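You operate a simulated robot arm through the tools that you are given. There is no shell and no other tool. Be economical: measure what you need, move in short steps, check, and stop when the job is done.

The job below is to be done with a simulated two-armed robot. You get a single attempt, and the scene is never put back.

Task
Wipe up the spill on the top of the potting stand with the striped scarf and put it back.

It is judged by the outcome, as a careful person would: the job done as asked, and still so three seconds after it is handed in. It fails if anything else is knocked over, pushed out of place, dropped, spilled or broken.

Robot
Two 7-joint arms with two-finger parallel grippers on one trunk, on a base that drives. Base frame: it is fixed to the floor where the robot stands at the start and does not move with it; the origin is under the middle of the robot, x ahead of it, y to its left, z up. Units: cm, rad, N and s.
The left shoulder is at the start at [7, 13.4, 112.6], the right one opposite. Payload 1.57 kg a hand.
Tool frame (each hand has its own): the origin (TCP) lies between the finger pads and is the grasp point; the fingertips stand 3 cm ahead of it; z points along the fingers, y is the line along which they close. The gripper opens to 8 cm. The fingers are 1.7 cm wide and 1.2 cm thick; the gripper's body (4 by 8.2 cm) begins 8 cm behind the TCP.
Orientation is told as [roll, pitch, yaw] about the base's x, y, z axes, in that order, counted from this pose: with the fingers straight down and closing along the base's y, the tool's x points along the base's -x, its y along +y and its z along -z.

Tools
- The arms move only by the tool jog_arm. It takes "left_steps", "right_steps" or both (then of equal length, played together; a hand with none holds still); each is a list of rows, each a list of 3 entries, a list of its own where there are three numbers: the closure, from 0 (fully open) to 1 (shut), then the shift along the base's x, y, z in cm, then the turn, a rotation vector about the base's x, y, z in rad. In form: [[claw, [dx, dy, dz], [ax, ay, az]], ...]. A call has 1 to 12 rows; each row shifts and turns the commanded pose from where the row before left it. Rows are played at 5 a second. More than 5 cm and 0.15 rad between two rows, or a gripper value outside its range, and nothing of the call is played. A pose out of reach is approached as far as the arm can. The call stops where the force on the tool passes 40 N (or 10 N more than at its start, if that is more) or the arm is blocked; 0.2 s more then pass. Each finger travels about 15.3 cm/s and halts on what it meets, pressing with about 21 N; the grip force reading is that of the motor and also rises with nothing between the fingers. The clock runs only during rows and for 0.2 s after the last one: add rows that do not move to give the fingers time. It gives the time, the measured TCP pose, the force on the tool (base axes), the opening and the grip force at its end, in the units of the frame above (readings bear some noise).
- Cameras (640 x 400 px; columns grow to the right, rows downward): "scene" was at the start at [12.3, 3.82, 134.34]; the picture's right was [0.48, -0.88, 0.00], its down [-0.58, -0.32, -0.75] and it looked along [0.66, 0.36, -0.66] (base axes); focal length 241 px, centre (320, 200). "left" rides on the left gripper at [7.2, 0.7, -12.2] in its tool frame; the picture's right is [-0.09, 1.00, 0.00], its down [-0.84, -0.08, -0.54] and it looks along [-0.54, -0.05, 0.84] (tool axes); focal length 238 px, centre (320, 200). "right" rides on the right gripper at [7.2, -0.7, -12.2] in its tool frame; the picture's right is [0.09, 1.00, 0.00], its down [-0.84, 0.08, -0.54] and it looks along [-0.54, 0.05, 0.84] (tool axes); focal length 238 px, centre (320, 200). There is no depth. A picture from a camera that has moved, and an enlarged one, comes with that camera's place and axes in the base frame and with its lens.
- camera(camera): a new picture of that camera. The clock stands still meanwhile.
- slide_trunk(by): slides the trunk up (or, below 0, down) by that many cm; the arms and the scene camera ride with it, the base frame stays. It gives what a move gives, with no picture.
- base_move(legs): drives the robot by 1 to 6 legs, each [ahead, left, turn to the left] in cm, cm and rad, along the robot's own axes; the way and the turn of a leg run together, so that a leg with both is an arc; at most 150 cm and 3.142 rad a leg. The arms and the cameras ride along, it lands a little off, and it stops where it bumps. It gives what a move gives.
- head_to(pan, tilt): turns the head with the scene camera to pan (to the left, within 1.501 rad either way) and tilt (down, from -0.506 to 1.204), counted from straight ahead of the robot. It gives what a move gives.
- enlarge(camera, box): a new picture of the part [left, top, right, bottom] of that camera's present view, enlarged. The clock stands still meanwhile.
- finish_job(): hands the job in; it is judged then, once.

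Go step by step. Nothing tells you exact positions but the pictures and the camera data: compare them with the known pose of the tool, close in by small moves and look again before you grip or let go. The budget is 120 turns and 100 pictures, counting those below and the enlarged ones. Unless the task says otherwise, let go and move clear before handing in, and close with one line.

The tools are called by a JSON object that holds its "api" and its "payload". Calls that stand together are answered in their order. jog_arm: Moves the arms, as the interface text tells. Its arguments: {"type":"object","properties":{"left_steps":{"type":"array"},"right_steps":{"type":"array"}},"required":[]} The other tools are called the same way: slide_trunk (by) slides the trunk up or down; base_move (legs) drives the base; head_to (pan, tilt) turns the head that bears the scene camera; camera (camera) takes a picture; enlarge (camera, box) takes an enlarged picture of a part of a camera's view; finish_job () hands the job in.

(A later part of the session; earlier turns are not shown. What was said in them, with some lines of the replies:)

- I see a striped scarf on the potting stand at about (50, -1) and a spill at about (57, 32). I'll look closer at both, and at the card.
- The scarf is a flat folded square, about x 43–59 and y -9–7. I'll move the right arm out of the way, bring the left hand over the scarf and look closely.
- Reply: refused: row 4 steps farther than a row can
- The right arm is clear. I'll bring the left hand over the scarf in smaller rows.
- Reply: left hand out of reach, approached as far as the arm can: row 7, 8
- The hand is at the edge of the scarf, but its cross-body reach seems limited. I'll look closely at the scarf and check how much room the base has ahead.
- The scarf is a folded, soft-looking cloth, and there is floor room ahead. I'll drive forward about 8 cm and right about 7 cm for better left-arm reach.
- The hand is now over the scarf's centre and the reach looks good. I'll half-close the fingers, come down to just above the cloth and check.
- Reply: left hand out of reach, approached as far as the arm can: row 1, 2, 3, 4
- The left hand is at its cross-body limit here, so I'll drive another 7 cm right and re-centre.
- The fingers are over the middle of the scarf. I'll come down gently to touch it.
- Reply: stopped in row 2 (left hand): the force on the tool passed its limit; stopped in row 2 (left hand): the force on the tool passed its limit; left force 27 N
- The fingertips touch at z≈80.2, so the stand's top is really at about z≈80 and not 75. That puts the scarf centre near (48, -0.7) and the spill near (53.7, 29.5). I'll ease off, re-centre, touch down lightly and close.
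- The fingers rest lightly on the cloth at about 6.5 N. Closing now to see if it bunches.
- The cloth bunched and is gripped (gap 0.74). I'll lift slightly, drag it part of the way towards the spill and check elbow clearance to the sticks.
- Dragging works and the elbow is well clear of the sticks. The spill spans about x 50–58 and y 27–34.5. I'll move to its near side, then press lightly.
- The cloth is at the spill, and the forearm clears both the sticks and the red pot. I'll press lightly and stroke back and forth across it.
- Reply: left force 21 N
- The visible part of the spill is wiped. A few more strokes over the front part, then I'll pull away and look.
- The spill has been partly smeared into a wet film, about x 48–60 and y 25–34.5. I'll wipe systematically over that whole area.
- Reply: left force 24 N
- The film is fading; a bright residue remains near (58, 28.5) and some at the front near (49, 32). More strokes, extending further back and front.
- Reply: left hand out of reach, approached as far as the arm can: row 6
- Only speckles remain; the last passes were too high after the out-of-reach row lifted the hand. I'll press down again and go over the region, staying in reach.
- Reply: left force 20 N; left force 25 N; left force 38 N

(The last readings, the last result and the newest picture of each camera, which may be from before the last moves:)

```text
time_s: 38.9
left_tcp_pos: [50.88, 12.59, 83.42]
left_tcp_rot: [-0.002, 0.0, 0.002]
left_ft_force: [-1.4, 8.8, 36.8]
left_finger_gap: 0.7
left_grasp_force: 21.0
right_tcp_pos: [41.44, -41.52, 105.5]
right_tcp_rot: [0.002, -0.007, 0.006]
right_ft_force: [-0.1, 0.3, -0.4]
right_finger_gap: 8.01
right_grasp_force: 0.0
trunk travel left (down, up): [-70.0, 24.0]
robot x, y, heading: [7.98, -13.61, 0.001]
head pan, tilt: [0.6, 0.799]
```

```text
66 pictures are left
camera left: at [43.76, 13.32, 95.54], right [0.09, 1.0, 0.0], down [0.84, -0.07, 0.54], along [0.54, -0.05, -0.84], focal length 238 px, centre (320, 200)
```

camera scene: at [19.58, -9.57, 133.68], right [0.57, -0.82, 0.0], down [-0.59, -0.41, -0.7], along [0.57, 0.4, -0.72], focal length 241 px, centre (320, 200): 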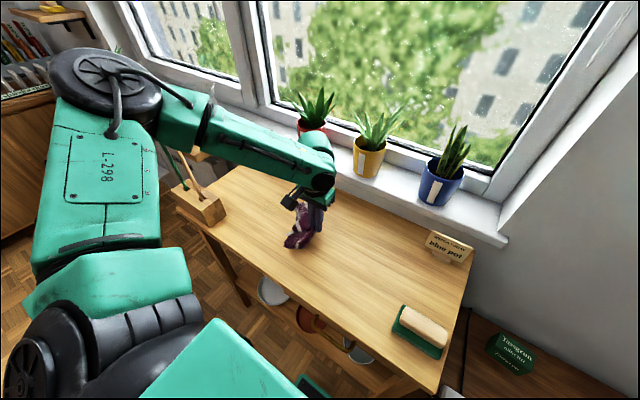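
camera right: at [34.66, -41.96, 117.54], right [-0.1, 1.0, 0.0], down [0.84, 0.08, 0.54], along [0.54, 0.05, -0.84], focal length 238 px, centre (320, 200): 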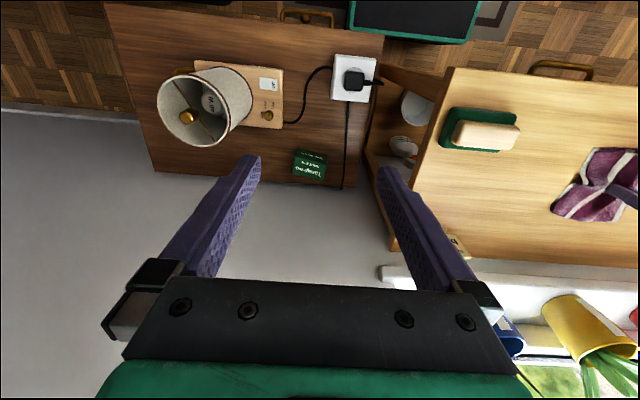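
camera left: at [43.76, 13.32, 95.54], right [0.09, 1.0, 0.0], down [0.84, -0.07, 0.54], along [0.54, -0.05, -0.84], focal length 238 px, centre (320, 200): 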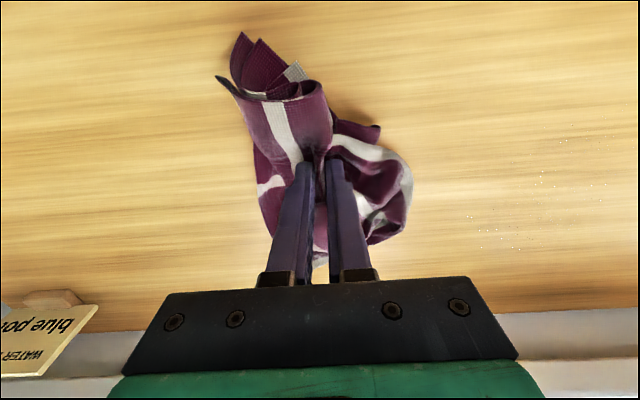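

Just faint specks remain, the furthest at about x 59. One more round, including further back near y 24–30.

{"api": "jog_arm", "payload": {"left_steps": [[1, [1, 3, 0.4], [0, 0, 0]], [1, [2, 4, -0.1], [0, 0, 0]], [1, [2, 3, -0.1], [0, 0, 0]], [1, [2, 1, 0], [0, 0, 0]], [1, [0, 3, 0], [0, 0, 0]], [1, [0, 3, 0], [0, 0, 0]], [1, [0, -3, 0], [0, 0, 0]], [1, [0, -3, 0], [0, 0, 0]], [1, [-1, 3, 0], [0, 0, 0]], [1, [-1, 3, 0], [0, 0, 0]], [1, [-1, 3, 0], [0, 0, 0]], [1, [0, 1, 0], [0, 0, 0]]]}}

{"api": "jog_arm", "payload": {"left_steps": [[1, [0, -3, 0], [0, 0, 0]], [1, [0, -3, 0], [0, 0, 0]], [1, [0, -3, 0], [0, 0, 0]], [1, [-2, 3, 0], [0, 0, 0]], [1, [0, 3, 0], [0, 0, 0]], [1, [0, 3, 0], [0, 0, 0]], [1, [-2, -3, 0], [0, 0, 0]], [1, [0, -3, 0], [0, 0, 0]], [1, [0, -3, 0], [0, 0, 0]], [1, [0, -4, 0.3], [0, 0, 0]], [1, [0, -4, 0.2], [0, 0, 0]], [1, [0, -4, 0], [0, 0, 0]]]}}

{"api": "camera", "payload": {"camera": "left"}}

{"api": "camera", "payload": {"camera": "scene"}}

```text
time_s: 41.5
left_tcp_pos: [54.95, 33.79, 83.77]
left_tcp_rot: [-0.007, 0.007, 0.0]
left_ft_force: [-0.3, -0.5, 0.6]
left_finger_gap: 0.7
left_grasp_force: 21.0
right_tcp_pos: [41.86, -41.42, 105.27]
right_tcp_rot: [0.001, 0.001, 0.004]
right_ft_force: [0.2, -0.7, 0.1]
right_finger_gap: 8.0
right_grasp_force: 0.0
trunk travel left (down, up): [-70.0, 24.0]
robot x, y, heading: [7.84, -13.67, 0.004]
head pan, tilt: [0.6, 0.799]
```

```text
time_s: 44.1
left_tcp_pos: [51.09, 12.46, 84.21]
left_tcp_rot: [-0.004, 0.007, 0.001]
left_ft_force: [-0.5, 0.0, 0.4]
left_finger_gap: 0.68
left_grasp_force: 20.7
right_tcp_pos: [41.85, -41.46, 105.27]
right_tcp_rot: [0.001, -0.001, 0.003]
right_ft_force: [0.5, -0.8, 0.1]
right_finger_gap: 8.01
right_grasp_force: 0.0
trunk travel left (down, up): [-70.0, 24.0]
robot x, y, heading: [8.14, -13.78, 0.004]
head pan, tilt: [0.6, 0.799]
```

```text
65 pictures are left
camera left: at [43.97, 13.12, 96.4], right [0.09, 1.0, -0.01], down [0.84, -0.07, 0.54], along [0.53, -0.05, -0.84], focal length 238 px, centre (320, 200)
```

left: 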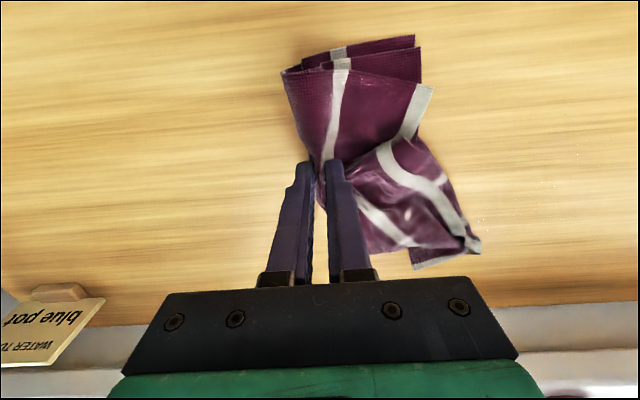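

```text
64 pictures are left
camera scene: at [19.58, -9.58, 133.68], right [0.57, -0.82, 0.0], down [-0.59, -0.41, -0.7], along [0.57, 0.4, -0.72], focal length 241 px, centre (320, 200)
```

scene: 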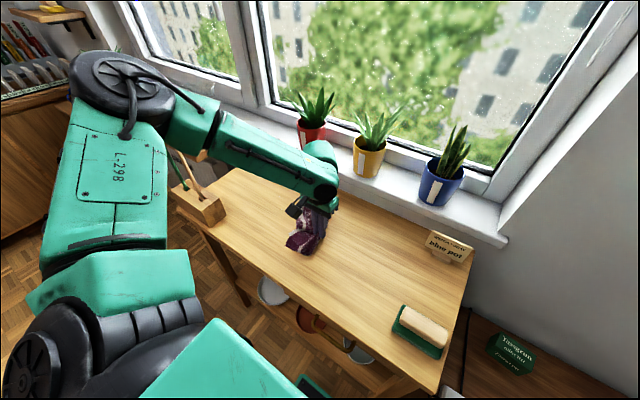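

The film looks gone, so I'll zoom in for residue.

{"api": "enlarge", "payload": {"camera": "left", "box": [420, 80, 640, 300]}}

```text
1.82 times, centred on (530, 190) of left
camera zoom: at [43.97, 13.12, 96.4], right [0.09, 1.0, -0.01], down [0.84, -0.07, 0.54], along [0.53, -0.05, -0.84], focal length 433 px, centre (-62, 218)
```

zoom: 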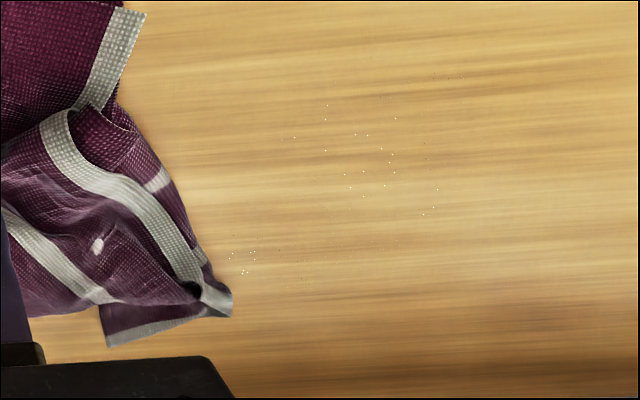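

A few specks remain around (52.6, 30) and (58, 26.6). One more pressed round.

{"api": "jog_arm", "payload": {"left_steps": [[1, [2, 3, -0.3], [0, 0, 0]], [1, [2, 4, -0.4], [0, 0, 0]], [1, [2, 3, -0.2], [0, 0, 0]], [1, [0, 3, 0], [0, 0, 0]], [1, [0, 3, 0], [0, 0, 0]], [1, [0, -3, 0], [0, 0, 0]], [1, [0, -3, 0], [0, 0, 0]], [1, [-1, 3, 0], [0, 0, 0]], [1, [-1, 3, 0], [0, 0, 0]], [1, [0, 3, 0], [0, 0, 0]], [1, [0, -3, 0], [0, 0, 0]], [1, [0, -3, 0], [0, 0, 0]]]}}

{"api": "jog_arm", "payload": {"left_steps": [[1, [-1, 3, 0], [0, 0, 0]], [1, [-1, 3, 0], [0, 0, 0]], [1, [0, 2, 0], [0, 0, 0]], [1, [-1, -3, 0], [0, 0, 0]], [1, [0, -3, 0], [0, 0, 0]], [1, [-1, 3, 0], [0, 0, 0]], [1, [-1, 3, 0], [0, 0, 0]], [1, [0, -3, 0], [0, 0, 0]], [1, [0, -3, 0], [0, 0, 0]], [1, [0, -4, 0], [0, 0, 0]], [1, [0, -4, 0.3], [0, 0, 0]], [1, [0, -4, 0.2], [0, 0, 0]]]}}

{"api": "camera", "payload": {"camera": "left"}}

{"api": "enlarge", "payload": {"camera": "left", "box": [420, 80, 640, 300]}}

```text
time_s: 46.7
left_tcp_pos: [54.96, 25.83, 83.57]
left_tcp_rot: [-0.003, 0.007, -0.001]
left_ft_force: [-0.2, 1.4, 5.9]
left_finger_gap: 0.68
left_grasp_force: 21.0
right_tcp_pos: [41.79, -41.55, 105.34]
right_tcp_rot: [0.002, 0.0, 0.003]
right_ft_force: [0.1, 0.7, -1.2]
right_finger_gap: 8.0
right_grasp_force: 0.1
trunk travel left (down, up): [-70.0, 24.0]
robot x, y, heading: [7.58, -13.92, -0.001]
head pan, tilt: [0.6, 0.799]
```

```text
time_s: 49.3
left_tcp_pos: [49.92, 15.89, 83.55]
left_tcp_rot: [-0.006, 0.008, 0.001]
left_ft_force: [0.2, 0.5, 0.2]
left_finger_gap: 0.68
left_grasp_force: 21.4
right_tcp_pos: [41.89, -41.44, 105.24]
right_tcp_rot: [0.002, 0.001, 0.004]
right_ft_force: [-0.7, 0.1, 0.1]
right_finger_gap: 8.02
right_grasp_force: 0.0
trunk travel left (down, up): [-70.0, 24.0]
robot x, y, heading: [8.04, -13.86, 0.002]
head pan, tilt: [0.6, 0.799]
```

```text
62 pictures are left
camera left: at [42.89, 16.52, 95.76], right [0.09, 1.0, -0.01], down [0.84, -0.07, 0.54], along [0.53, -0.05, -0.84], focal length 238 px, centre (320, 200)
```

left: 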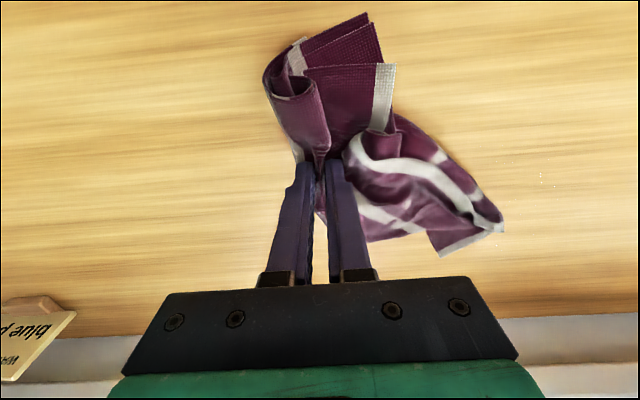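

```text
1.82 times, centred on (530, 190) of left
camera zoom: at [42.89, 16.52, 95.76], right [0.09, 1.0, -0.01], down [0.84, -0.07, 0.54], along [0.53, -0.05, -0.84], focal length 433 px, centre (-62, 218)
```

zoom: 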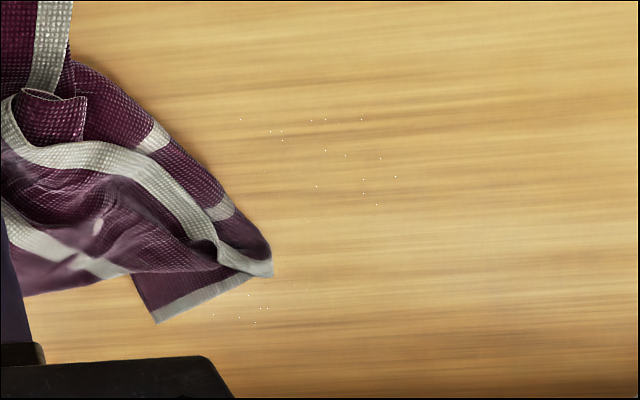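

Nearly clean; the last specks are near (59, 31) and (51, 31.5). I'll shift the base left 4 cm for better reach there and wipe again with slightly more pressure.

{"api": "base_move", "payload": {"legs": [[0, 4, 0]]}}

{"api": "jog_arm", "payload": {"left_steps": [[1, [3, 2, 0], [0, 0, 0]], [1, [3, 2, -0.3], [0, 0, 0]], [1, [1.5, 2, -0.3], [0, 0, 0]], [1, [0, 3, 0], [0, 0, 0]], [1, [0, 3, 0], [0, 0, 0]], [1, [0, 2, 0], [0, 0, 0]], [1, [0, -3, 0], [0, 0, 0]], [1, [0, -3, 0], [0, 0, 0]], [1, [0, -2, 0], [0, 0, 0]], [1, [-1, 3, 0], [0, 0, 0]], [1, [0, 3, 0], [0, 0, 0]], [1, [0, 2, 0], [0, 0, 0]]]}}

{"api": "jog_arm", "payload": {"left_steps": [[1, [-1, -3, 0], [0, 0, 0]], [1, [0, -3, 0], [0, 0, 0]], [1, [0, -2, 0], [0, 0, 0]], [1, [-1.5, 3, 0], [0, 0, 0]], [1, [0, 3, 0], [0, 0, 0]], [1, [0, 2, 0], [0, 0, 0]], [1, [-1.5, -3, 0], [0, 0, 0]], [1, [0, -3, 0], [0, 0, 0]], [1, [0, -2, 0], [0, 0, 0]], [1, [-1.5, 3, 0], [0, 0, 0]], [1, [0, 3, 0], [0, 0, 0]], [1, [0, 2, 0], [0, 0, 0]]]}}

{"api": "jog_arm", "payload": {"left_steps": [[1, [0, -3, 0], [0, 0, 0]], [1, [0, -3, 0], [0, 0, 0]], [1, [0, -4, 0.2], [0, 0, 0]], [1, [0, -4, 0.2], [0, 0, 0]], [1, [0, -4, 0.2], [0, 0, 0]]]}}

{"api": "enlarge", "payload": {"camera": "left", "box": [400, 60, 640, 300]}}

```text
time_s: 50.1
left_tcp_pos: [50.09, 19.46, 83.58]
left_tcp_rot: [-0.003, 0.007, 0.0]
left_ft_force: [0.4, 0.0, 0.7]
left_finger_gap: 0.68
left_grasp_force: 21.1
right_tcp_pos: [41.88, -37.84, 105.11]
right_tcp_rot: [0.003, 0.0, 0.002]
right_ft_force: [0.5, -1.0, 0.2]
right_finger_gap: 8.02
right_grasp_force: 0.0
trunk travel left (down, up): [-70.0, 24.0]
robot x, y, heading: [7.86, -9.89, -0.0]
head pan, tilt: [0.6, 0.799]
```

```text
time_s: 52.7
left_tcp_pos: [56.4, 33.18, 83.27]
left_tcp_rot: [-0.002, 0.006, -0.001]
left_ft_force: [-0.8, -4.9, 20.2]
left_finger_gap: 0.71
left_grasp_force: 21.0
right_tcp_pos: [41.49, -38.03, 105.34]
right_tcp_rot: [0.004, -0.004, 0.002]
right_ft_force: [-0.3, 0.1, -1.0]
right_finger_gap: 8.0
right_grasp_force: 0.1
trunk travel left (down, up): [-70.0, 24.0]
robot x, y, heading: [8.21, -9.77, -0.002]
head pan, tilt: [0.6, 0.799]
```

```text
time_s: 55.3
left_tcp_pos: [50.64, 33.45, 83.32]
left_tcp_rot: [-0.003, 0.007, -0.002]
left_ft_force: [0.2, -3.7, 10.2]
left_finger_gap: 0.7
left_grasp_force: 20.9
right_tcp_pos: [41.54, -37.8, 105.33]
right_tcp_rot: [0.003, -0.002, 0.002]
right_ft_force: [0.0, -0.7, 1.0]
right_finger_gap: 8.0
right_grasp_force: 0.1
trunk travel left (down, up): [-70.0, 24.0]
robot x, y, heading: [8.08, -10.06, 0.002]
head pan, tilt: [0.6, 0.799]
```

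```text
time_s: 56.5
left_tcp_pos: [50.8, 15.57, 83.84]
left_tcp_rot: [-0.005, 0.008, 0.0]
left_ft_force: [1.2, 0.5, 1.1]
left_finger_gap: 0.68
left_grasp_force: 21.1
right_tcp_pos: [41.74, -37.73, 105.39]
right_tcp_rot: [0.002, 0.0, 0.002]
right_ft_force: [0.4, 1.7, -0.8]
right_finger_gap: 7.99
right_grasp_force: 0.0
trunk travel left (down, up): [-70.0, 24.0]
robot x, y, heading: [7.94, -10.02, 0.001]
head pan, tilt: [0.6, 0.799]
```

```text
1.67 times, centred on (520, 180) of left
camera zoom: at [43.74, 16.31, 96.08], right [0.09, 1.0, 0.0], down [0.84, -0.08, 0.54], along [0.53, -0.05, -0.84], focal length 397 px, centre (-13, 233)
```

zoom: 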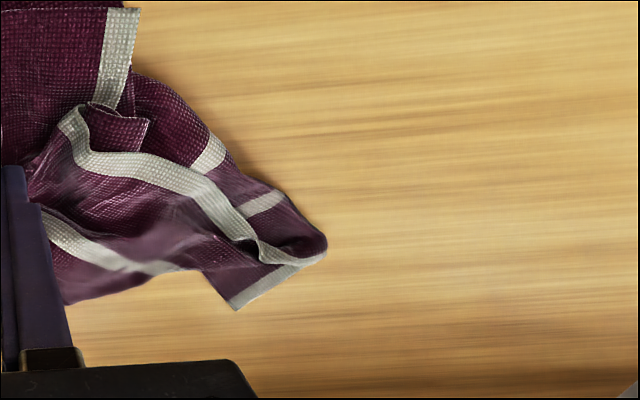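

The table is clean. Now I'll drive back right 4 cm, lift the scarf so it hangs loose, and bring it above its original place around (48.3, -0.7).

{"api": "jog_arm", "payload": {"left_steps": [[1, [0, 0, 3], [0, 0, 0]], [1, [0, 0, 3], [0, 0, 0]], [1, [0, 0, 3], [0, 0, 0]], [1, [0, 0, 3], [0, 0, 0]]]}}

{"api": "base_move", "payload": {"legs": [[0, -5, 0]]}}

{"api": "jog_arm", "payload": {"left_steps": [[1, [-0.5, -3, 0], [0, 0, 0]], [1, [-0.5, -3, 0], [0, 0, 0]], [1, [-0.5, -3, 0], [0, 0, 0]], [1, [-0.5, -2, 0], [0, 0, 0]], [1, [-0.3, 0, 0], [0, 0, 0]]]}}

{"api": "camera", "payload": {"camera": "left"}}

{"api": "head_to", "payload": {"pan": 0.2, "tilt": 0.9}}

{"api": "camera", "payload": {"camera": "scene"}}

```text
time_s: 57.5
left_tcp_pos: [50.59, 15.75, 95.92]
left_tcp_rot: [-0.005, 0.008, -0.003]
left_ft_force: [0.9, -0.5, -0.4]
left_finger_gap: 0.68
left_grasp_force: 21.3
right_tcp_pos: [41.66, -37.55, 105.29]
right_tcp_rot: [0.0, 0.0, 0.003]
right_ft_force: [0.3, 1.0, 0.1]
right_finger_gap: 7.99
right_grasp_force: 0.0
trunk travel left (down, up): [-70.0, 24.0]
robot x, y, heading: [7.96, -9.68, -0.002]
head pan, tilt: [0.6, 0.799]
```

```text
time_s: 58.5
left_tcp_pos: [50.79, 11.11, 95.78]
left_tcp_rot: [-0.009, 0.006, 0.0]
left_ft_force: [1.0, 0.4, 0.1]
left_finger_gap: 0.69
left_grasp_force: 21.1
right_tcp_pos: [41.78, -42.42, 105.45]
right_tcp_rot: [-0.003, 0.001, 0.002]
right_ft_force: [0.4, 1.0, -0.2]
right_finger_gap: 8.01
right_grasp_force: 0.1
trunk travel left (down, up): [-70.0, 24.0]
robot x, y, heading: [7.86, -15.14, 0.002]
head pan, tilt: [0.6, 0.799]
```

```text
time_s: 59.7
left_tcp_pos: [48.31, -0.21, 95.74]
left_tcp_rot: [-0.007, 0.005, 0.002]
left_ft_force: [-0.9, 0.7, 0.2]
left_finger_gap: 0.7
left_grasp_force: 21.0
right_tcp_pos: [41.8, -42.52, 105.32]
right_tcp_rot: [0.001, -0.001, 0.003]
right_ft_force: [0.2, -0.2, 0.1]
right_finger_gap: 7.99
right_grasp_force: 0.0
trunk travel left (down, up): [-70.0, 24.0]
robot x, y, heading: [7.87, -14.88, 0.005]
head pan, tilt: [0.6, 0.799]
```

```text
59 pictures are left
camera left: at [41.26, 0.44, 107.95], right [0.09, 1.0, -0.01], down [0.84, -0.07, 0.54], along [0.53, -0.05, -0.84], focal length 238 px, centre (320, 200)
```

left: 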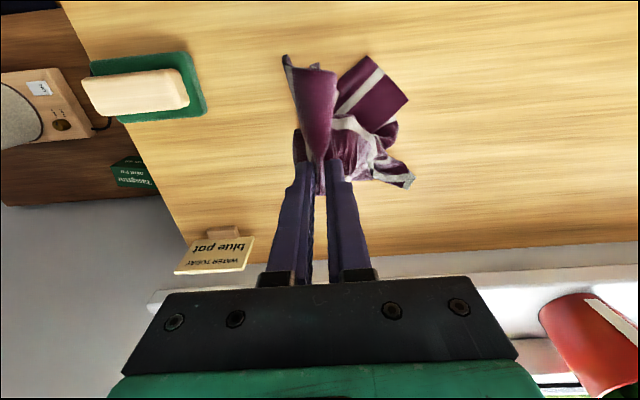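

```text
time_s: 60.5
left_tcp_pos: [48.35, -0.3, 95.65]
left_tcp_rot: [-0.006, 0.007, 0.001]
left_ft_force: [0.4, -0.1, 0.4]
left_finger_gap: 0.72
left_grasp_force: 21.3
right_tcp_pos: [41.78, -42.63, 105.34]
right_tcp_rot: [0.001, -0.001, 0.003]
right_ft_force: [-0.1, -0.2, 0.1]
right_finger_gap: 8.04
right_grasp_force: 0.1
trunk travel left (down, up): [-70.0, 24.0]
robot x, y, heading: [8.1, -15.31, 0.001]
head pan, tilt: [0.201, 0.901]
```

```text
58 pictures are left
camera scene: at [20.28, -13.75, 132.89], right [0.2, -0.98, 0.0], down [-0.77, -0.16, -0.62], along [0.61, 0.13, -0.78], focal length 241 px, centre (320, 200)
```

scene: 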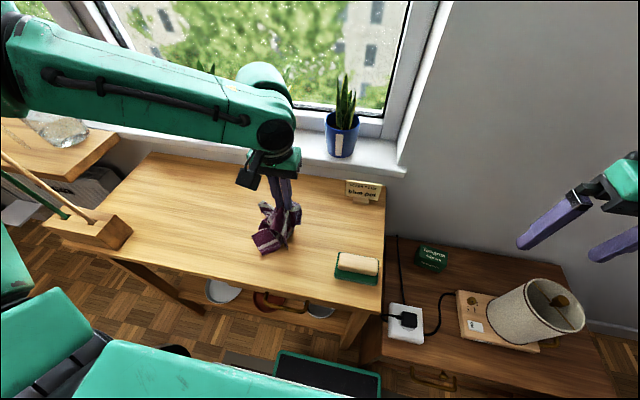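

The scarf hangs over its place. I'll lower it onto the table and look before letting go.

{"api": "jog_arm", "payload": {"left_steps": [[1, [0, 0, -3], [0, 0, 0]], [1, [0, -0.4, -3], [0, 0, 0]], [1, [0, 0, -3], [0, 0, 0]], [1, [0, 0, -2.5], [0, 0, 0]], [1, [0, 0, 0], [0, 0, 0]]]}}

{"api": "camera", "payload": {"camera": "left"}}

{"api": "enlarge", "payload": {"camera": "scene", "box": [190, 150, 390, 290]}}

```text
time_s: 61.7
left_tcp_pos: [48.41, -0.4, 84.12]
left_tcp_rot: [-0.006, 0.004, 0.001]
left_ft_force: [0.1, 0.3, 1.5]
left_finger_gap: 0.7
left_grasp_force: 20.8
right_tcp_pos: [41.76, -42.72, 105.37]
right_tcp_rot: [0.0, 0.0, 0.003]
right_ft_force: [-0.5, 0.8, 0.1]
right_finger_gap: 8.02
right_grasp_force: 0.1
trunk travel left (down, up): [-70.0, 24.0]
robot x, y, heading: [7.97, -14.94, 0.0]
head pan, tilt: [0.201, 0.901]
```

```text
57 pictures are left
camera left: at [41.34, 0.2, 96.31], right [0.09, 1.0, -0.01], down [0.84, -0.07, 0.54], along [0.53, -0.05, -0.84], focal length 238 px, centre (320, 200)
```

left: 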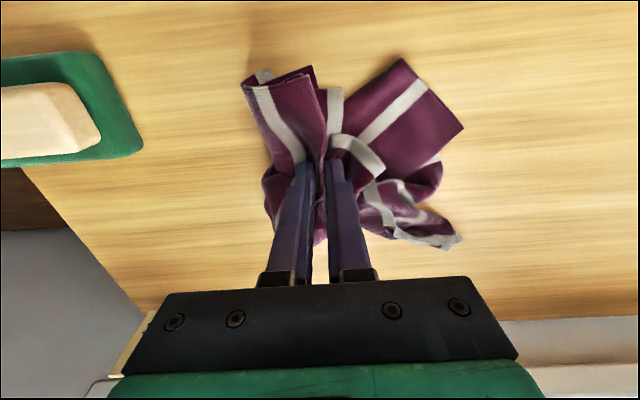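

```text
2.86 times, centred on (290, 220) of scene
camera zoom: at [20.22, -13.77, 132.9], right [0.2, -0.98, 0.0], down [-0.77, -0.16, -0.62], along [0.61, 0.12, -0.78], focal length 688 px, centre (406, 143)
```

zoom: 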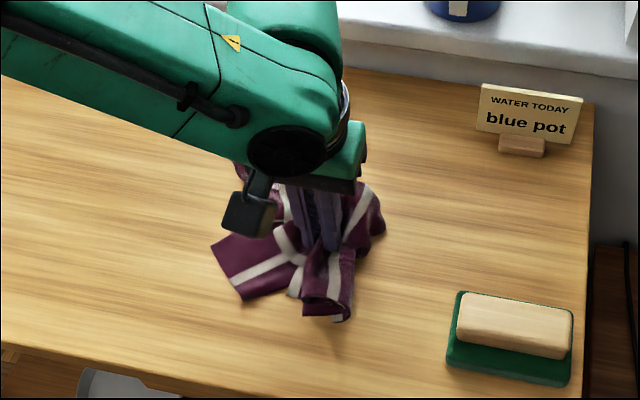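

I'll release, lift clear and see how it settles.

{"api": "jog_arm", "payload": {"left_steps": [[0.8, [0, 0, 0], [0, 0, 0]], [0.6, [0, 0, 0], [0, 0, 0]], [0.6, [0, 0, 1], [0, 0, 0]], [0.6, [0, 0, 3], [0, 0, 0]], [0.5, [0, 0, 4], [0, 0, 0]], [0.5, [-4, 0, 3], [0, 0, 0]], [0.5, [-4, 0, 0], [0, 0, 0]]]}}

{"api": "camera", "payload": {"camera": "left"}}

{"api": "camera", "payload": {"camera": "scene"}}

```text
time_s: 63.3
left_tcp_pos: [40.01, -1.38, 95.85]
left_tcp_rot: [-0.003, 0.007, 0.002]
left_ft_force: [-0.5, -0.5, 0.1]
left_finger_gap: 3.97
left_grasp_force: 0.1
left hand out of reach, approached as far as the arm can: row 7
right_tcp_pos: [41.56, -42.66, 105.25]
right_tcp_rot: [0.002, -0.003, 0.004]
right_ft_force: [-0.4, -0.2, -0.1]
right_finger_gap: 7.99
right_grasp_force: 0.1
trunk travel left (down, up): [-70.0, 24.0]
robot x, y, heading: [7.87, -14.94, -0.003]
head pan, tilt: [0.201, 0.901]
```

```text
55 pictures are left
camera left: at [32.97, -0.73, 108.0], right [0.09, 1.0, 0.0], down [0.84, -0.07, 0.54], along [0.53, -0.05, -0.84], focal length 238 px, centre (320, 200)
```

left: 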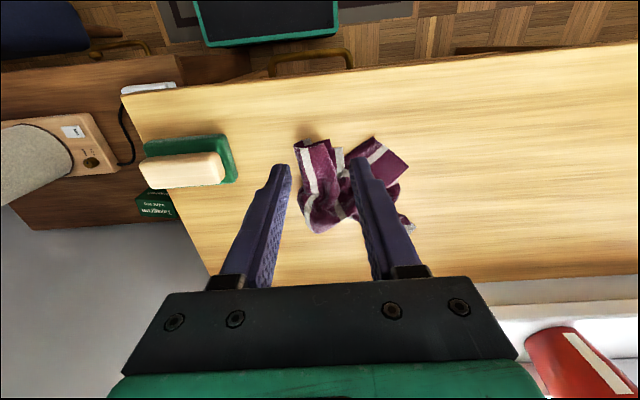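

```text
54 pictures are left
camera scene: at [20.05, -13.91, 132.91], right [0.2, -0.98, 0.0], down [-0.77, -0.16, -0.62], along [0.61, 0.13, -0.78], focal length 241 px, centre (320, 200)
```

scene: 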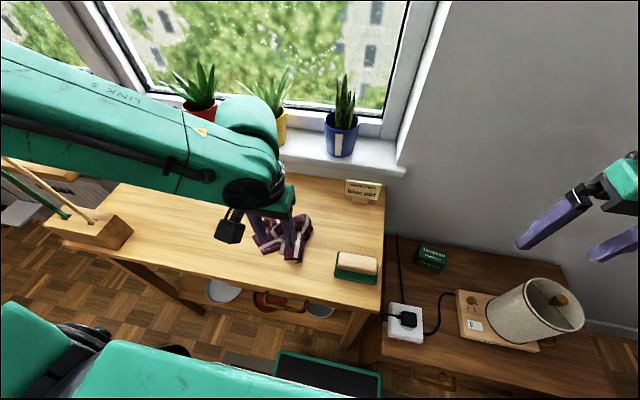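

I'll move the hand aside for a clear view of the scarf and the wiped area.

{"api": "jog_arm", "payload": {"left_steps": [[0.5, [0, 4, 3], [0, 0, 0]], [0.5, [0, 4, 3], [0, 0, 0]], [0.5, [0, 4, 2], [0, 0, 0]], [0.5, [0, 4, 0], [0, 0, 0]]]}}

{"api": "camera", "payload": {"camera": "left"}}

{"api": "enlarge", "payload": {"camera": "scene", "box": [190, 150, 390, 290]}}

```text
time_s: 64.3
left_tcp_pos: [40.15, 15.2, 103.78]
left_tcp_rot: [-0.007, 0.01, -0.001]
left_ft_force: [0.4, 0.6, -0.6]
left_finger_gap: 4.0
left_grasp_force: 0.1
right_tcp_pos: [41.86, -42.52, 105.32]
right_tcp_rot: [-0.001, -0.001, 0.004]
right_ft_force: [-0.5, 0.2, -0.3]
right_finger_gap: 8.02
right_grasp_force: 0.0
trunk travel left (down, up): [-70.0, 24.0]
robot x, y, heading: [7.74, -15.09, 0.001]
head pan, tilt: [0.201, 0.901]
```

```text
53 pictures are left
camera left: at [33.06, 15.88, 116.05], right [0.09, 1.0, -0.01], down [0.84, -0.07, 0.54], along [0.53, -0.06, -0.84], focal length 238 px, centre (320, 200)
```

left: 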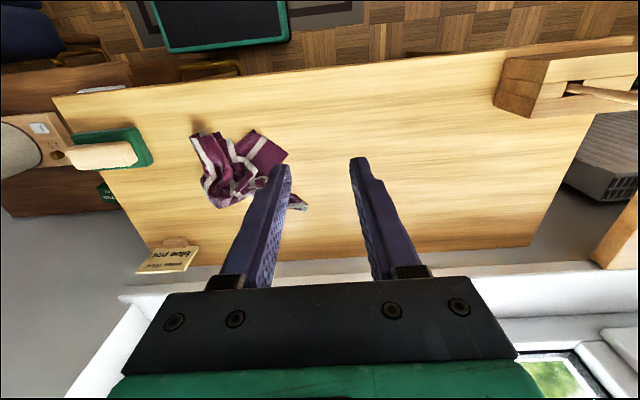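

```text
2.86 times, centred on (290, 220) of scene
camera zoom: at [20.22, -13.5, 132.9], right [0.2, -0.98, 0.0], down [-0.77, -0.16, -0.62], along [0.61, 0.12, -0.78], focal length 688 px, centre (406, 143)
```

zoom: 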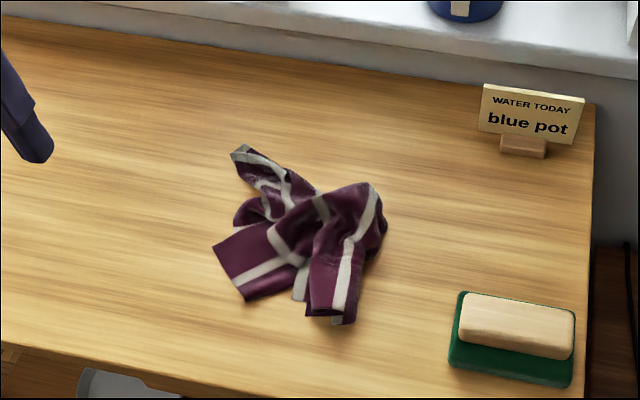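

The stand is clean and the scarf lies at its place, but it's bunched and about 2 cm to the left. I'll pull its right-hand fold outward to spread it: right arm inward first, base 5 cm right, then approach the fold at about (47.5, -3.7).

{"api": "jog_arm", "payload": {"right_steps": [[0, [0, 3, 0], [0, 0, 0]], [0, [0, 3, 0], [0, 0, 0]]]}}

{"api": "base_move", "payload": {"legs": [[0, -5, 0]]}}

{"api": "jog_arm", "payload": {"left_steps": [[0.3, [2, -4, -2], [0, 0, 0]], [0.3, [2, -4, -2], [0, 0, 0]], [0.3, [2, -4, -2], [0, 0, 0]], [0.3, [1.5, -2, -2], [0, 0, 0]], [0.3, [0, 0, -4], [0, 0, 0]], [0.3, [0, 0, 0], [0, 0, 0]]]}}

{"api": "camera", "payload": {"camera": "left"}}

```text
time_s: 64.9
left_tcp_pos: [40.28, 15.15, 103.83]
left_tcp_rot: [-0.007, 0.009, 0.001]
left_ft_force: [-0.2, 0.1, -0.8]
left_finger_gap: 4.02
left_grasp_force: 0.1
right_tcp_pos: [41.9, -36.54, 105.45]
right_tcp_rot: [-0.002, -0.001, 0.005]
right_ft_force: [-0.6, -0.6, 1.8]
right_finger_gap: 8.0
right_grasp_force: 0.1
trunk travel left (down, up): [-70.0, 24.0]
robot x, y, heading: [8.1, -15.12, -0.001]
head pan, tilt: [0.201, 0.901]
```

```text
time_s: 65.9
left_tcp_pos: [40.25, 10.31, 103.89]
left_tcp_rot: [-0.009, 0.007, 0.003]
left_ft_force: [0.8, 1.0, -0.8]
left_finger_gap: 4.0
left_grasp_force: 0.0
right_tcp_pos: [41.88, -41.47, 105.45]
right_tcp_rot: [-0.005, 0.0, 0.004]
right_ft_force: [-0.2, 0.3, -0.1]
right_finger_gap: 8.01
right_grasp_force: 0.1
trunk travel left (down, up): [-70.0, 24.0]
robot x, y, heading: [7.62, -19.89, 0.002]
head pan, tilt: [0.201, 0.901]
```

```text
time_s: 67.3
left_tcp_pos: [47.87, -3.78, 92.04]
left_tcp_rot: [-0.006, 0.007, 0.001]
left_ft_force: [-0.7, 0.7, 0.6]
left_finger_gap: 5.61
left_grasp_force: 0.1
right_tcp_pos: [41.83, -41.81, 105.47]
right_tcp_rot: [0.0, -0.004, 0.004]
right_ft_force: [1.3, 0.0, -0.2]
right_finger_gap: 7.99
right_grasp_force: 0.0
trunk travel left (down, up): [-70.0, 24.0]
robot x, y, heading: [7.83, -19.7, 0.007]
head pan, tilt: [0.201, 0.901]
```

```text
51 pictures are left
camera left: at [40.77, -3.13, 104.35], right [0.09, 1.0, -0.01], down [0.84, -0.07, 0.54], along [0.53, -0.05, -0.84], focal length 238 px, centre (320, 200)
```

left: 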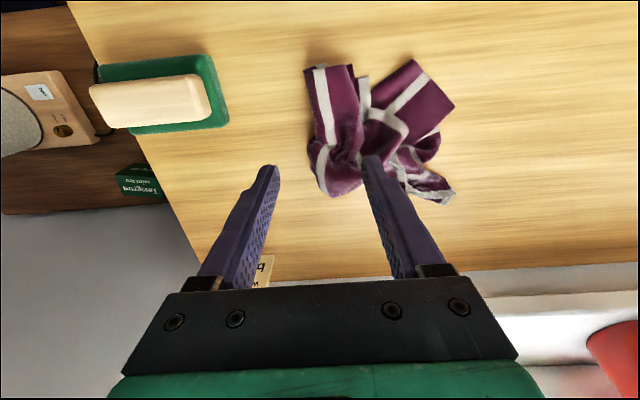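

The fold is centred at about y -1.9. I'll align to it, go down, pinch, then draw it outward to the right.

{"api": "jog_arm", "payload": {"left_steps": [[0.3, [-0.8, 1.3, -3], [0, 0, 0]], [0.3, [0, 0, -3], [0, 0, 0]], [0.3, [0, 0, -2], [0, 0, 0]], [0.3, [0, 0, -0.4], [0, 0, 0]], [0.6, [0, 0, 0], [0, 0, 0]], [0.8, [0, 0, 0], [0, 0, 0]], [1, [0, 0, 0], [0, 0, 0]], [1, [0, 0, 0], [0, 0, 0]]]}}

{"api": "jog_arm", "payload": {"left_steps": [[1, [0, 0, 0.4], [0, 0, 0]], [1, [0, -1.5, 0], [0, 0, 0]], [1, [0, -1.5, 0], [0, 0, 0]], [1, [0, -1.5, 0], [0, 0, 0]], [1, [0, 0, 0], [0, 0, 0]]]}}

{"api": "camera", "payload": {"camera": "left"}}

{"api": "enlarge", "payload": {"camera": "scene", "box": [180, 110, 400, 264]}}

```text
time_s: 69.1
left_tcp_pos: [46.96, -2.57, 83.75]
left_tcp_rot: [-0.004, 0.005, 0.002]
left_ft_force: [-0.8, 0.8, 6.6]
left_finger_gap: 0.42
left_grasp_force: 21.2
right_tcp_pos: [41.8, -41.71, 105.44]
right_tcp_rot: [-0.001, -0.002, 0.002]
right_ft_force: [0.8, 0.0, -0.1]
right_finger_gap: 8.0
right_grasp_force: 0.1
trunk travel left (down, up): [-70.0, 24.0]
robot x, y, heading: [7.95, -19.82, 0.005]
head pan, tilt: [0.201, 0.901]
```

```text
time_s: 70.3
left_tcp_pos: [46.99, -7.19, 83.93]
left_tcp_rot: [-0.005, 0.008, 0.002]
left_ft_force: [0.7, 0.2, -0.7]
left_finger_gap: 0.37
left_grasp_force: 21.5
right_tcp_pos: [41.95, -41.7, 105.45]
right_tcp_rot: [0.0, 0.001, 0.005]
right_ft_force: [-0.4, 0.2, -0.5]
right_finger_gap: 7.98
right_grasp_force: 0.1
trunk travel left (down, up): [-70.0, 24.0]
robot x, y, heading: [8.67, -20.1, 0.002]
head pan, tilt: [0.201, 0.901]
```

```text
50 pictures are left
camera left: at [39.84, -6.47, 96.12], right [0.09, 1.0, -0.01], down [0.84, -0.07, 0.54], along [0.53, -0.05, -0.84], focal length 238 px, centre (320, 200)
```

left: 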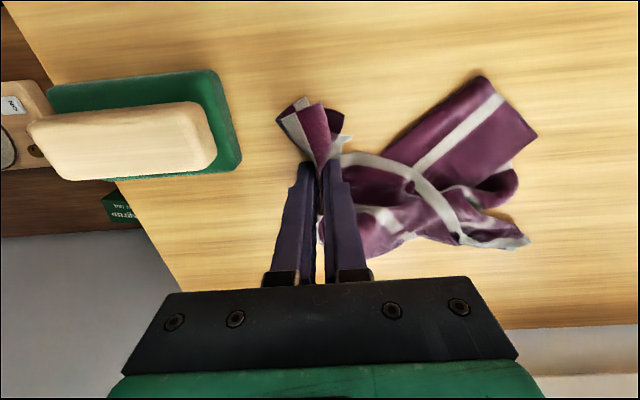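

```text
2.60 times, centred on (290, 187) of scene
camera zoom: at [20.27, -18.68, 132.89], right [0.2, -0.98, 0.0], down [-0.77, -0.16, -0.62], along [0.61, 0.13, -0.78], focal length 625 px, centre (398, 234)
```

zoom: 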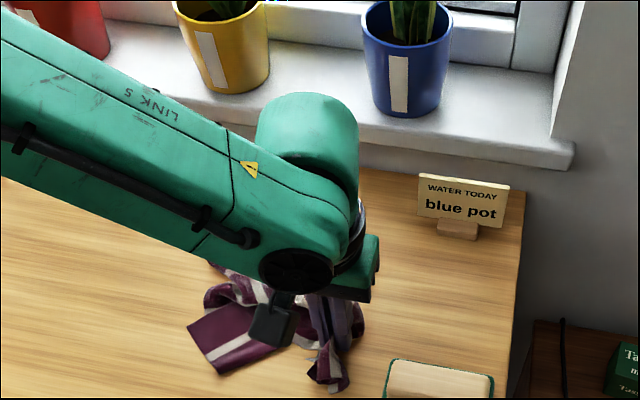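

That spread it across its original footprint, y about -8.5 to 7. I'll release and lift straight up, opening only slightly because the brush is close.

{"api": "jog_arm", "payload": {"left_steps": [[0.8, [0, 0, 0], [0, 0, 0]], [0.7, [0, 0, 0], [0, 0, 0]], [0.7, [0, 0, 1.5], [0, 0, 0]], [0.7, [0, 0, 3], [0, 0, 0]], [0.7, [0, 0, 4], [0, 0, 0]], [0.7, [0, 2, 4], [0, 0, 0]], [0.7, [-1, 4, 2], [0, 0, 0]], [0.7, [-1, 4, 2], [0, 0, 0]], [0.7, [-1, 4, 0], [0, 0, 0]], [0.7, [0, 4, 0], [0, 0, 0]]]}}

{"api": "enlarge", "payload": {"camera": "scene", "box": [180, 110, 400, 264]}}

{"api": "camera", "payload": {"camera": "left"}}

```text
time_s: 72.5
left_tcp_pos: [43.71, 10.92, 100.46]
left_tcp_rot: [-0.007, 0.008, -0.001]
left_ft_force: [-0.3, 1.2, -0.1]
left_finger_gap: 2.41
left_grasp_force: 0.1
right_tcp_pos: [41.89, -41.54, 105.47]
right_tcp_rot: [-0.002, -0.002, 0.004]
right_ft_force: [1.0, 0.3, 0.4]
right_finger_gap: 7.99
right_grasp_force: 0.0
trunk travel left (down, up): [-70.0, 24.0]
robot x, y, heading: [8.16, -20.3, 0.002]
head pan, tilt: [0.201, 0.901]
```

```text
2.60 times, centred on (290, 187) of scene
camera zoom: at [20.27, -18.48, 132.89], right [0.2, -0.98, 0.0], down [-0.77, -0.16, -0.62], along [0.61, 0.12, -0.78], focal length 625 px, centre (398, 234)
```

zoom: 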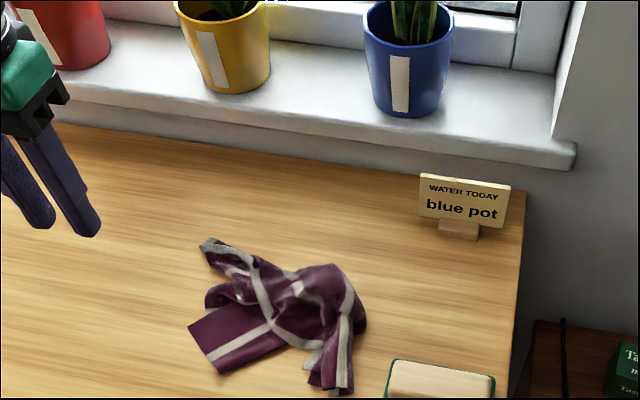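

```text
47 pictures are left
camera left: at [36.63, 11.7, 112.76], right [0.09, 1.0, -0.01], down [0.84, -0.07, 0.54], along [0.53, -0.06, -0.84], focal length 238 px, centre (320, 200)
```

left: 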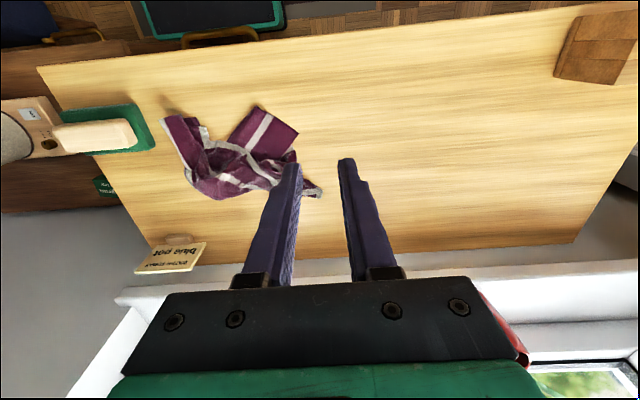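

The scarf now lies spread over its original footprint. A last check of the wiped area and surroundings.

{"api": "head_to", "payload": {"pan": 0.6, "tilt": 0.75}}

{"api": "camera", "payload": {"camera": "scene"}}

{"api": "enlarge", "payload": {"camera": "left", "box": [300, 60, 580, 270]}}

```text
time_s: 73.3
left_tcp_pos: [43.71, 10.84, 100.69]
left_tcp_rot: [-0.007, 0.007, 0.001]
left_ft_force: [0.1, 0.3, -0.1]
left_finger_gap: 2.42
left_grasp_force: 0.1
right_tcp_pos: [41.95, -41.64, 105.38]
right_tcp_rot: [0.0, 0.0, 0.003]
right_ft_force: [0.2, -0.5, -0.1]
right_finger_gap: 7.94
right_grasp_force: 0.0
trunk travel left (down, up): [-70.0, 24.0]
robot x, y, heading: [7.94, -20.28, 0.0]
head pan, tilt: [0.6, 0.75]
```

```text
46 pictures are left
camera scene: at [19.72, -15.56, 134.08], right [0.57, -0.82, 0.0], down [-0.56, -0.39, -0.73], along [0.6, 0.41, -0.68], focal length 241 px, centre (320, 200)
```

scene: 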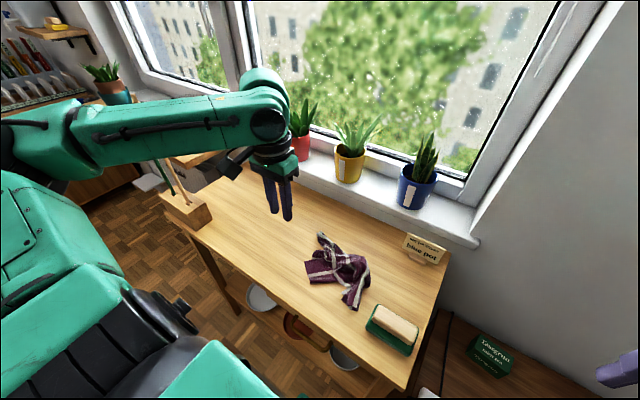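

```text
1.90 times, centred on (440, 165) of left
camera zoom: at [36.66, 11.44, 112.83], right [0.09, 1.0, -0.01], down [0.84, -0.07, 0.54], along [0.53, -0.05, -0.84], focal length 454 px, centre (91, 267)
```

zoom: 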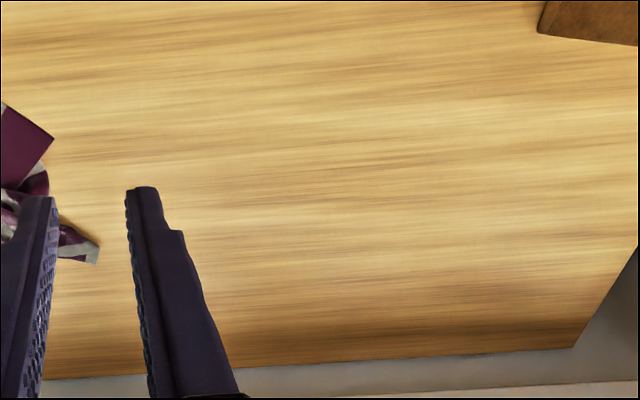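

The stand is clean, the scarf is back in its place, and everything else is undisturbed with both hands clear. Handing in.

{"api": "finish_job", "payload": {}}

```text
The job is handed in.
```

I wiped the spill off the potting stand and put the striped scarf back where it was, but it is rumpled rather than folded flat as before; nothing else was disturbed.
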